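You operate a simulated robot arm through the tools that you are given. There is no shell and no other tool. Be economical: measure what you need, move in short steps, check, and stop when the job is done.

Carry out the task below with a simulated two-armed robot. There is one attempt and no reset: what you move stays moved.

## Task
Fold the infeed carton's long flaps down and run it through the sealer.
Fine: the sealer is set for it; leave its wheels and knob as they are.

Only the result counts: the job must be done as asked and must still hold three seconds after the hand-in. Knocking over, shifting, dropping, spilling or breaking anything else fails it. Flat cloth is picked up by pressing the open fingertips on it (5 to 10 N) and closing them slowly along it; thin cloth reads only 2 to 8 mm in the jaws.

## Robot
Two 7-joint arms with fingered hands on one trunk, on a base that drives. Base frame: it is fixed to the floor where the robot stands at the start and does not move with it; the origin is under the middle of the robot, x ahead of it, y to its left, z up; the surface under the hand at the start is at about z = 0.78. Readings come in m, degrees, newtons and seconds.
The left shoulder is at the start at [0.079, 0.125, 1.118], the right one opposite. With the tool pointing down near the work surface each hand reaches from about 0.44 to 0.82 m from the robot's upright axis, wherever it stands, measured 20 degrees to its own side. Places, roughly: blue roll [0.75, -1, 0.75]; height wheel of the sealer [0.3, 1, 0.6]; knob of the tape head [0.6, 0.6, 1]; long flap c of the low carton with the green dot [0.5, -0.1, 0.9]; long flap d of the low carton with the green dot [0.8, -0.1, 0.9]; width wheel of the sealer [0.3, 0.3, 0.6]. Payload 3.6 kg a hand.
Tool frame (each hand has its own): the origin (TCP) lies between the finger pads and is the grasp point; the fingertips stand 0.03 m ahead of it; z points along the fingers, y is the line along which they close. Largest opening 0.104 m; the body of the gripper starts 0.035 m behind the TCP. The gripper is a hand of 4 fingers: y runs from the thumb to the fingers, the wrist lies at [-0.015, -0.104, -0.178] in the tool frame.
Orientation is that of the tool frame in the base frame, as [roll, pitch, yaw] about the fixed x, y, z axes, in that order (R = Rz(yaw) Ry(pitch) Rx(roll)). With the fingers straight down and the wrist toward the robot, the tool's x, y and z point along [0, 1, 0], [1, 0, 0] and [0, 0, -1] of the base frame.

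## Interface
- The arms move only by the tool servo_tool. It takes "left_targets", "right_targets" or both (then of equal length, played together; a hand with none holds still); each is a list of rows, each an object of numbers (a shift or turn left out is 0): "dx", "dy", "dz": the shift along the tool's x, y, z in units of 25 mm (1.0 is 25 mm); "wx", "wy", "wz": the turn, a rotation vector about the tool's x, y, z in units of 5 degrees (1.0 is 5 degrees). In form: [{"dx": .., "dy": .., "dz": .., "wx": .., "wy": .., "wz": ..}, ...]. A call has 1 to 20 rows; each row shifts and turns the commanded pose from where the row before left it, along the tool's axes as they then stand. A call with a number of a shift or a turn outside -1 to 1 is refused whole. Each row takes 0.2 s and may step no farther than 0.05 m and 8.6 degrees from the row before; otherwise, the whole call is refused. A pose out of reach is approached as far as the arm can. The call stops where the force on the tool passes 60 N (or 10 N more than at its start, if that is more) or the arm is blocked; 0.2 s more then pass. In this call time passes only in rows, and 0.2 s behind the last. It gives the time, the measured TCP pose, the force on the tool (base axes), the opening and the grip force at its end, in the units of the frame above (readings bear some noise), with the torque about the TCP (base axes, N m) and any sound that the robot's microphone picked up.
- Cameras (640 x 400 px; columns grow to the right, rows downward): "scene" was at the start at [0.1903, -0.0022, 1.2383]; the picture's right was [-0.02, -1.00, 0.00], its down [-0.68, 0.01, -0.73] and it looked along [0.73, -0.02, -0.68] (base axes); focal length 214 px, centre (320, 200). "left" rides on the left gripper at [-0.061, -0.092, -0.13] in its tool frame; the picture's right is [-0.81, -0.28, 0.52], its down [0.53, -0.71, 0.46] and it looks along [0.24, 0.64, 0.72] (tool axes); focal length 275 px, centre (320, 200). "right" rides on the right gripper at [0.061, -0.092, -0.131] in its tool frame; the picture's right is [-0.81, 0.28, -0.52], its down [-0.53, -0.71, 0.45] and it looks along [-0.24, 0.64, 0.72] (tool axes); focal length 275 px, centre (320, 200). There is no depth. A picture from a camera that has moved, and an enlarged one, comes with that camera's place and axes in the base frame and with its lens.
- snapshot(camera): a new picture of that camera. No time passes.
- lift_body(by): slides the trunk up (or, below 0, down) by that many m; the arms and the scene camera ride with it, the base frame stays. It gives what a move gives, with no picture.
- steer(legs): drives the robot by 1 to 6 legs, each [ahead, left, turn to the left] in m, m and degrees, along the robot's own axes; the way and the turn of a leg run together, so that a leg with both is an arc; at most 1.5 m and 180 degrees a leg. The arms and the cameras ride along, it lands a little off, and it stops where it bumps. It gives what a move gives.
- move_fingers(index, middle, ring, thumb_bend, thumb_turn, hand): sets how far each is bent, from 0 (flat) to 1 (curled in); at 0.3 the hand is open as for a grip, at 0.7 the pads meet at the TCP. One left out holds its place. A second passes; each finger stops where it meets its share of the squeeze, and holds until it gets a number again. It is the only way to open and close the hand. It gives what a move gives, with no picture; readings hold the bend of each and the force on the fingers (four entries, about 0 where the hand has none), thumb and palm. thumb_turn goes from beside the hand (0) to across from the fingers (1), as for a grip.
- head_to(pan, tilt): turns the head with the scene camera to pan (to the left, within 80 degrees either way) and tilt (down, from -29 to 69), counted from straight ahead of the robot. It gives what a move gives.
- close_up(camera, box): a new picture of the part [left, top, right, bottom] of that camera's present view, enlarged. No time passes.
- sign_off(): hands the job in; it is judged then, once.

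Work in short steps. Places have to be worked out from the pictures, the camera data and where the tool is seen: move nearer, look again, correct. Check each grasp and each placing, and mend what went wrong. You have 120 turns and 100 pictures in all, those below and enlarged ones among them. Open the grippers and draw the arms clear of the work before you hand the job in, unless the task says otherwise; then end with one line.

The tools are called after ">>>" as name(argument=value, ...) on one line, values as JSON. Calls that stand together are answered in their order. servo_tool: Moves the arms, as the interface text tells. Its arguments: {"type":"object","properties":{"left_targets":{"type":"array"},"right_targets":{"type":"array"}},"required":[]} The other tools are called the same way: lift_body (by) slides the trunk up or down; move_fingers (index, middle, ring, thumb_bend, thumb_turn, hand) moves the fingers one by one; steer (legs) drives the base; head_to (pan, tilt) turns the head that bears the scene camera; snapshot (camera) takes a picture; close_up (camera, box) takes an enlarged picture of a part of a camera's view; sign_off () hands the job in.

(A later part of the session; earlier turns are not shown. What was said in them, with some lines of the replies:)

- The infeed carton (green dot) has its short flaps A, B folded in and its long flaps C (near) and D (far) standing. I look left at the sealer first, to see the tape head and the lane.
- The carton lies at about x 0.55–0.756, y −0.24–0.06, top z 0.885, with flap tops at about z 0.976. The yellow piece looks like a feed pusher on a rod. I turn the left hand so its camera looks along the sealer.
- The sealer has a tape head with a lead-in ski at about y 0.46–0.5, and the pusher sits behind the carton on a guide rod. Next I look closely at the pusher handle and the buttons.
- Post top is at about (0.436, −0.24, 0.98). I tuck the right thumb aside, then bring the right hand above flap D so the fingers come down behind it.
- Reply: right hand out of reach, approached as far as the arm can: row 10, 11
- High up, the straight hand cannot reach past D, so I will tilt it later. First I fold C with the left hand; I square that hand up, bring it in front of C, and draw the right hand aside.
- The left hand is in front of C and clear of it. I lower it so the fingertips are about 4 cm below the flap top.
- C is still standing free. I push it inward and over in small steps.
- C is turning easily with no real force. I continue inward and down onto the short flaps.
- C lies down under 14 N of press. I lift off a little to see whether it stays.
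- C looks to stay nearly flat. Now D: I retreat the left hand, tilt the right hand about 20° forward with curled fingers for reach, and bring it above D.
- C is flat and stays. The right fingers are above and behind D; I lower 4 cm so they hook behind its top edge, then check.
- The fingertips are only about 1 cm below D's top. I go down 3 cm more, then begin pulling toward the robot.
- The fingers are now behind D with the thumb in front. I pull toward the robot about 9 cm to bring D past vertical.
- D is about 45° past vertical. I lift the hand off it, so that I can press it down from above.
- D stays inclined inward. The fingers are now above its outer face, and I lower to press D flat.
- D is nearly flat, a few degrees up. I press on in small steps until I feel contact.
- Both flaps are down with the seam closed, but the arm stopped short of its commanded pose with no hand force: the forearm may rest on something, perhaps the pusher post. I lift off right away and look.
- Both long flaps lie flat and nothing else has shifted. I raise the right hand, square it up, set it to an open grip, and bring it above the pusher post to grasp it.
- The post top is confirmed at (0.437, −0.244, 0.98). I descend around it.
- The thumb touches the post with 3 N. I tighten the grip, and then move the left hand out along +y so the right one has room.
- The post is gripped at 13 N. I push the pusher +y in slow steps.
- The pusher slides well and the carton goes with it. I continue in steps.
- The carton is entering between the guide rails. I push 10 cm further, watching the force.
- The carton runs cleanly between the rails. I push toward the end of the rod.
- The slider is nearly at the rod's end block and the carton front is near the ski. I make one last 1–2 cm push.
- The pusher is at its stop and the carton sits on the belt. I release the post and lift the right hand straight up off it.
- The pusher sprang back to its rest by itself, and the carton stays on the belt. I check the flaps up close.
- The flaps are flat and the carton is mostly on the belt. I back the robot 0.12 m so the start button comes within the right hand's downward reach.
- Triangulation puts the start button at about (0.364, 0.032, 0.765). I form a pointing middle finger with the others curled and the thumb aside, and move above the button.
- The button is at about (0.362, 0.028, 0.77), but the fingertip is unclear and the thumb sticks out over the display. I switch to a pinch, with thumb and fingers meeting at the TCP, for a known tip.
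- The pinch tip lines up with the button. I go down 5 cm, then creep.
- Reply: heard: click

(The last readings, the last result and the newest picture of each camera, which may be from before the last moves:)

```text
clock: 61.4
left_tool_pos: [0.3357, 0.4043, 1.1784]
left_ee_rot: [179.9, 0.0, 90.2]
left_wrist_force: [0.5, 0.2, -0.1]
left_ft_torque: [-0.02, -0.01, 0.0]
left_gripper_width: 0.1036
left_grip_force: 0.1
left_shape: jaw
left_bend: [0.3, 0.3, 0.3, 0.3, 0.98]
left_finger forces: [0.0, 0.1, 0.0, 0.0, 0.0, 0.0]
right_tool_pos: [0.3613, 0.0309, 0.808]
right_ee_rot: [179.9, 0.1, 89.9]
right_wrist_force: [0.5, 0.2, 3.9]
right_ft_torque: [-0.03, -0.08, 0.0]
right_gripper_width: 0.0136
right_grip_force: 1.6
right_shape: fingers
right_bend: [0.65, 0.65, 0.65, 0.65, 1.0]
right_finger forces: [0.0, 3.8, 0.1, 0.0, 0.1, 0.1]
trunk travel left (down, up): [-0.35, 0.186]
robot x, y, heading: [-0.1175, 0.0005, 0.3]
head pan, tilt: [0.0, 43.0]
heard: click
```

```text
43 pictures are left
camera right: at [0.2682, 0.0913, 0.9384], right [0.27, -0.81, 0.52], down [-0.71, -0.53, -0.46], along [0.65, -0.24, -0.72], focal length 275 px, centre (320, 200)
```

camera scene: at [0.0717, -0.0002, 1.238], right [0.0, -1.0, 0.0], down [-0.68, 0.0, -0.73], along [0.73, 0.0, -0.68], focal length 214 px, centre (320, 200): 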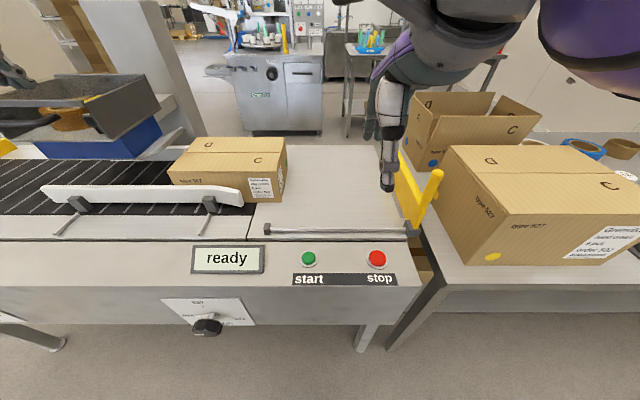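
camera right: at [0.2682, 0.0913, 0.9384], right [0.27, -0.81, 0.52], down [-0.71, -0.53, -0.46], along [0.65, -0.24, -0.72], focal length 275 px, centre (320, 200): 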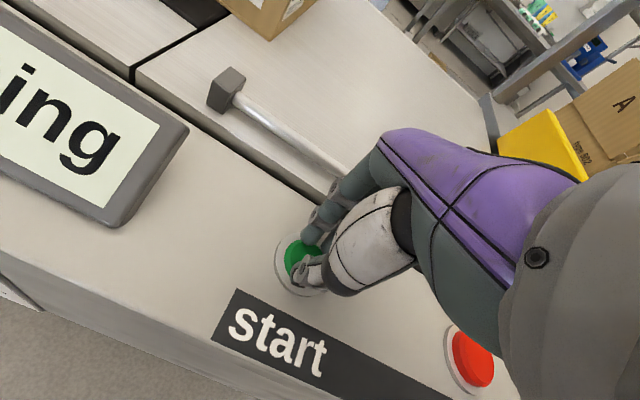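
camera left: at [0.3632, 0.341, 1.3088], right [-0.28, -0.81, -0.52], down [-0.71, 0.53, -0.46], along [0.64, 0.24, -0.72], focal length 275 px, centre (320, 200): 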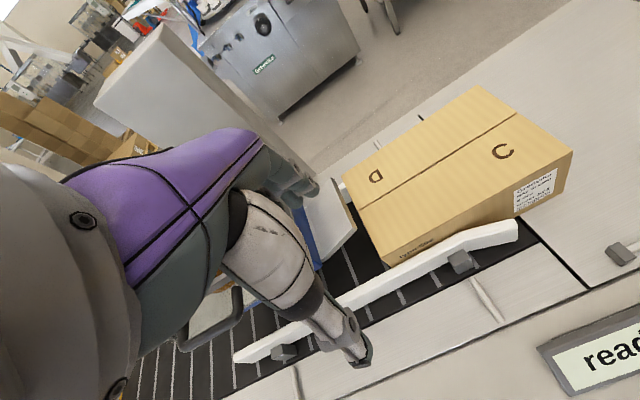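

A click was heard and the display now reads "...ing" (running). I lift the hand off the button and watch the carton.

>>> servo_tool(right_targets=[{"dz": -0.8}, {"dz": -1}, {"dz": -1}])

>>> head_to(pan=30, tilt=38)

>>> snapshot(camera="scene")

```text
clock: 62.2
left_tool_pos: [0.3358, 0.4039, 1.1792]
left_ee_rot: [180.0, 0.0, 90.2]
left_wrist_force: [0.6, 0.1, 0.3]
left_ft_torque: [0.05, -0.06, -0.02]
left_gripper_width: 0.1038
left_grip_force: 0.0
left_shape: jaw
left_bend: [0.3, 0.3, 0.3, 0.3, 0.98]
left_finger forces: [0.0, 0.0, 0.0, 0.0, 0.0, 0.1]
right_tool_pos: [0.3602, 0.0304, 0.8801]
right_ee_rot: [180.0, 0.1, 90.2]
right_wrist_force: [-0.7, -0.2, 0.2]
right_ft_torque: [-0.03, 0.0, 0.01]
right_gripper_width: 0.0134
right_grip_force: 0.0
right_shape: fingers
right_bend: [0.65, 0.65, 0.65, 0.65, 1.0]
right_finger forces: [0.1, 0.1, 0.0, 0.0, 0.0, 0.0]
trunk travel left (down, up): [-0.35, 0.186]
robot x, y, heading: [-0.1176, 0.0023, -0.1]
head pan, tilt: [0.0, 43.0]
```

```text
clock: 63.1
left_tool_pos: [0.3367, 0.4036, 1.178]
left_ee_rot: [-180.0, 0.0, 90.2]
left_wrist_force: [0.4, -0.4, -0.1]
left_ft_torque: [-0.04, 0.04, -0.02]
left_gripper_width: 0.1039
left_grip_force: 0.0
left_shape: jaw
left_bend: [0.3, 0.3, 0.3, 0.3, 0.98]
left_finger forces: [0.0, 0.1, 0.0, 0.0, 0.1, 0.0]
right_tool_pos: [0.3616, 0.0288, 0.8793]
right_ee_rot: [180.0, 0.0, 90.1]
right_wrist_force: [-0.3, 1.1, -0.1]
right_ft_torque: [-0.01, 0.02, 0.01]
right_gripper_width: 0.0133
right_grip_force: 0.0
right_shape: fingers
right_bend: [0.65, 0.65, 0.65, 0.65, 1.0]
right_finger forces: [0.0, 0.0, 0.0, 0.0, 0.0, 0.0]
trunk travel left (down, up): [-0.35, 0.186]
robot x, y, heading: [-0.1162, -0.0011, -0.1]
head pan, tilt: [30.0, 38.0]
```

```text
42 pictures are left
camera scene: at [0.0643, 0.0428, 1.2453], right [0.5, -0.87, 0.0], down [-0.53, -0.31, -0.79], along [0.68, 0.39, -0.62], focal length 214 px, centre (320, 200)
```

scene: 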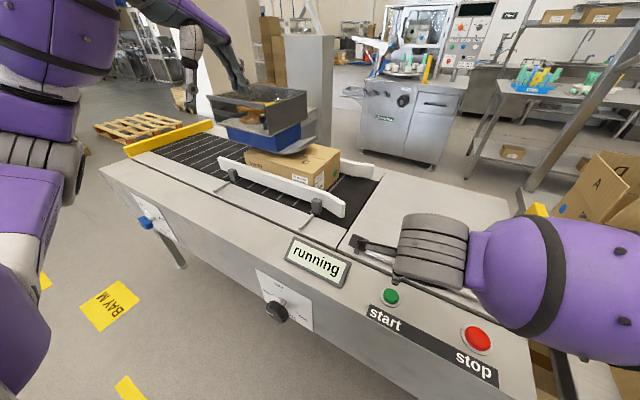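

The display reads "running" and the carton is going under the tape head. I raise the right hand clear and let time pass.

>>> servo_tool(right_targets=[{"dz": -1}, {"dz": -1}, {"dz": -1}, {"dz": -1}, {"dz": -1}, {"dz": -1}, {"dx": -1}, {"dx": -1}, {"dx": -1}, {"dx": -1}, {}, {}])

>>> snapshot(camera="scene")

```text
clock: 65.7
left_tool_pos: [0.3354, 0.4035, 1.1787]
left_ee_rot: [-180.0, 0.0, 90.1]
left_wrist_force: [-0.5, -0.2, -0.5]
left_ft_torque: [-0.01, 0.01, 0.0]
left_gripper_width: 0.1034
left_grip_force: 0.0
left_shape: jaw
left_bend: [0.3, 0.3, 0.3, 0.3, 0.98]
left_finger forces: [0.0, 0.0, 0.0, 0.1, 0.1, 0.0]
right_tool_pos: [0.3613, -0.069, 1.0256]
right_ee_rot: [-180.0, -0.1, 90.1]
right_wrist_force: [0.2, -0.8, 0.1]
right_ft_torque: [-0.01, -0.02, 0.02]
right_gripper_width: 0.0135
right_grip_force: 0.1
right_shape: fingers
right_bend: [0.65, 0.65, 0.65, 0.65, 1.0]
right_finger forces: [0.1, 0.0, 0.0, 0.0, 0.0, 0.0]
trunk travel left (down, up): [-0.35, 0.186]
robot x, y, heading: [-0.1213, -0.0006, 0.2]
head pan, tilt: [30.0, 38.0]
```

```text
41 pictures are left
camera scene: at [0.0642, 0.0427, 1.2453], right [0.5, -0.87, 0.0], down [-0.53, -0.31, -0.79], along [0.68, 0.4, -0.62], focal length 214 px, centre (320, 200)
```

scene: 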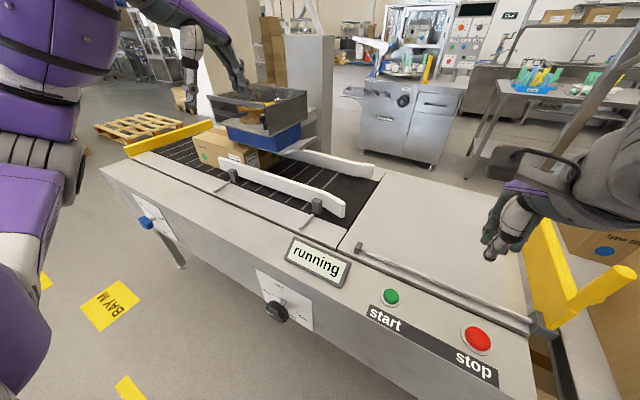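

The carton is passing through the head. I open the right hand and wait a few more seconds.

>>> move_fingers(hand="right", index=0.3, middle=0.3, ring=0.3, thumb_bend=0.3)

>>> servo_tool(right_targets=[{"dz": -1}, {"dz": -1}, {"dz": -1}, {}, {}, {}, {}, {}, {}, {}, {}, {}, {}, {}, {}])

>>> snapshot(camera="scene")

```text
clock: 66.7
left_tool_pos: [0.3347, 0.4033, 1.1787]
left_ee_rot: [180.0, 0.0, 90.1]
left_wrist_force: [-0.5, 0.2, 0.8]
left_ft_torque: [0.03, 0.01, 0.01]
left_gripper_width: 0.1041
left_grip_force: 0.1
left_shape: jaw
left_bend: [0.3, 0.3, 0.3, 0.3, 0.98]
left_finger forces: [0.0, 0.0, 0.1, 0.0, 0.1, 0.0]
right_tool_pos: [0.3615, -0.0704, 1.027]
right_ee_rot: [179.9, -0.1, 90.1]
right_wrist_force: [0.3, 0.0, 0.5]
right_ft_torque: [-0.04, 0.01, -0.01]
right_gripper_width: 0.1029
right_grip_force: 0.1
right_shape: fingers
right_bend: [0.3, 0.3, 0.3, 0.3, 0.96]
right_finger forces: [0.0, 0.0, 0.1, 0.0, 0.0, 0.0]
trunk travel left (down, up): [-0.35, 0.186]
robot x, y, heading: [-0.1183, -0.0004, 0.1]
head pan, tilt: [30.0, 38.0]
```

```text
clock: 69.9
left_tool_pos: [0.3356, 0.4033, 1.1784]
left_ee_rot: [-180.0, 0.1, 90.2]
left_wrist_force: [0.1, 0.8, -0.1]
left_ft_torque: [-0.03, 0.0, 0.0]
left_gripper_width: 0.1037
left_grip_force: 0.0
left_shape: jaw
left_bend: [0.3, 0.3, 0.3, 0.3, 0.98]
left_finger forces: [0.0, 0.0, 0.2, 0.0, 0.0, 0.0]
right_tool_pos: [0.3611, -0.0718, 1.1027]
right_ee_rot: [-180.0, 0.0, 90.1]
right_wrist_force: [-0.2, -0.5, -0.3]
right_ft_torque: [-0.01, 0.0, -0.03]
right_gripper_width: 0.1028
right_grip_force: 0.0
right_shape: fingers
right_bend: [0.3, 0.3, 0.3, 0.3, 0.96]
right_finger forces: [0.0, 0.1, 0.1, 0.0, 0.1, 0.0]
trunk travel left (down, up): [-0.35, 0.186]
robot x, y, heading: [-0.1187, -0.0032, 0.2]
head pan, tilt: [30.0, 38.0]
```

```text
40 pictures are left
camera scene: at [0.0642, 0.0429, 1.2453], right [0.5, -0.87, 0.0], down [-0.53, -0.31, -0.79], along [0.68, 0.39, -0.62], focal length 214 px, centre (320, 200)
```

scene: 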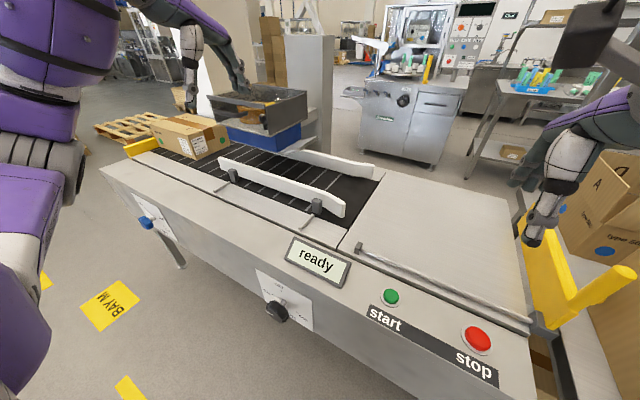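

The carton is at the outfeed stop and the display is back to "ready". I check the tape closely.

>>> close_up(camera="scene", box=[115, 90, 245, 180])

```text
4.44 times, centred on (180, 135) of scene
camera zoom: at [0.0642, 0.0429, 1.2453], right [0.5, -0.87, 0.0], down [-0.53, -0.31, -0.79], along [0.68, 0.39, -0.62], focal length 953 px, centre (942, 489)
```

zoom: 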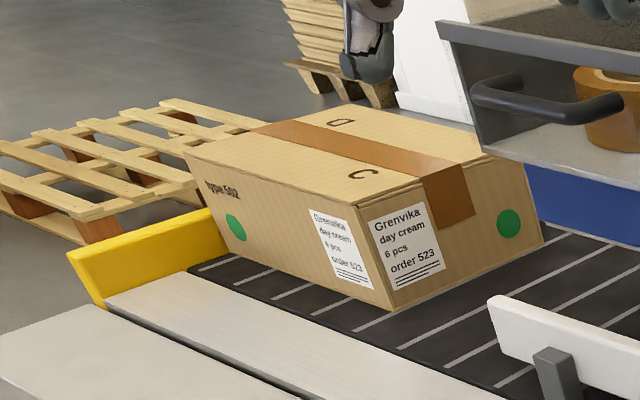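

The tape covers the seam, the flaps are closed, and the carton rests at the outfeed stop. The hands are open and clear, so I hand the job in.

>>> sign_off()

```text
The job is handed in.
```

I folded the infeed carton's long flaps down and ran it through the sealer; it now sits at the outfeed stop with tape over the seam. The wheels and knob were not touched.
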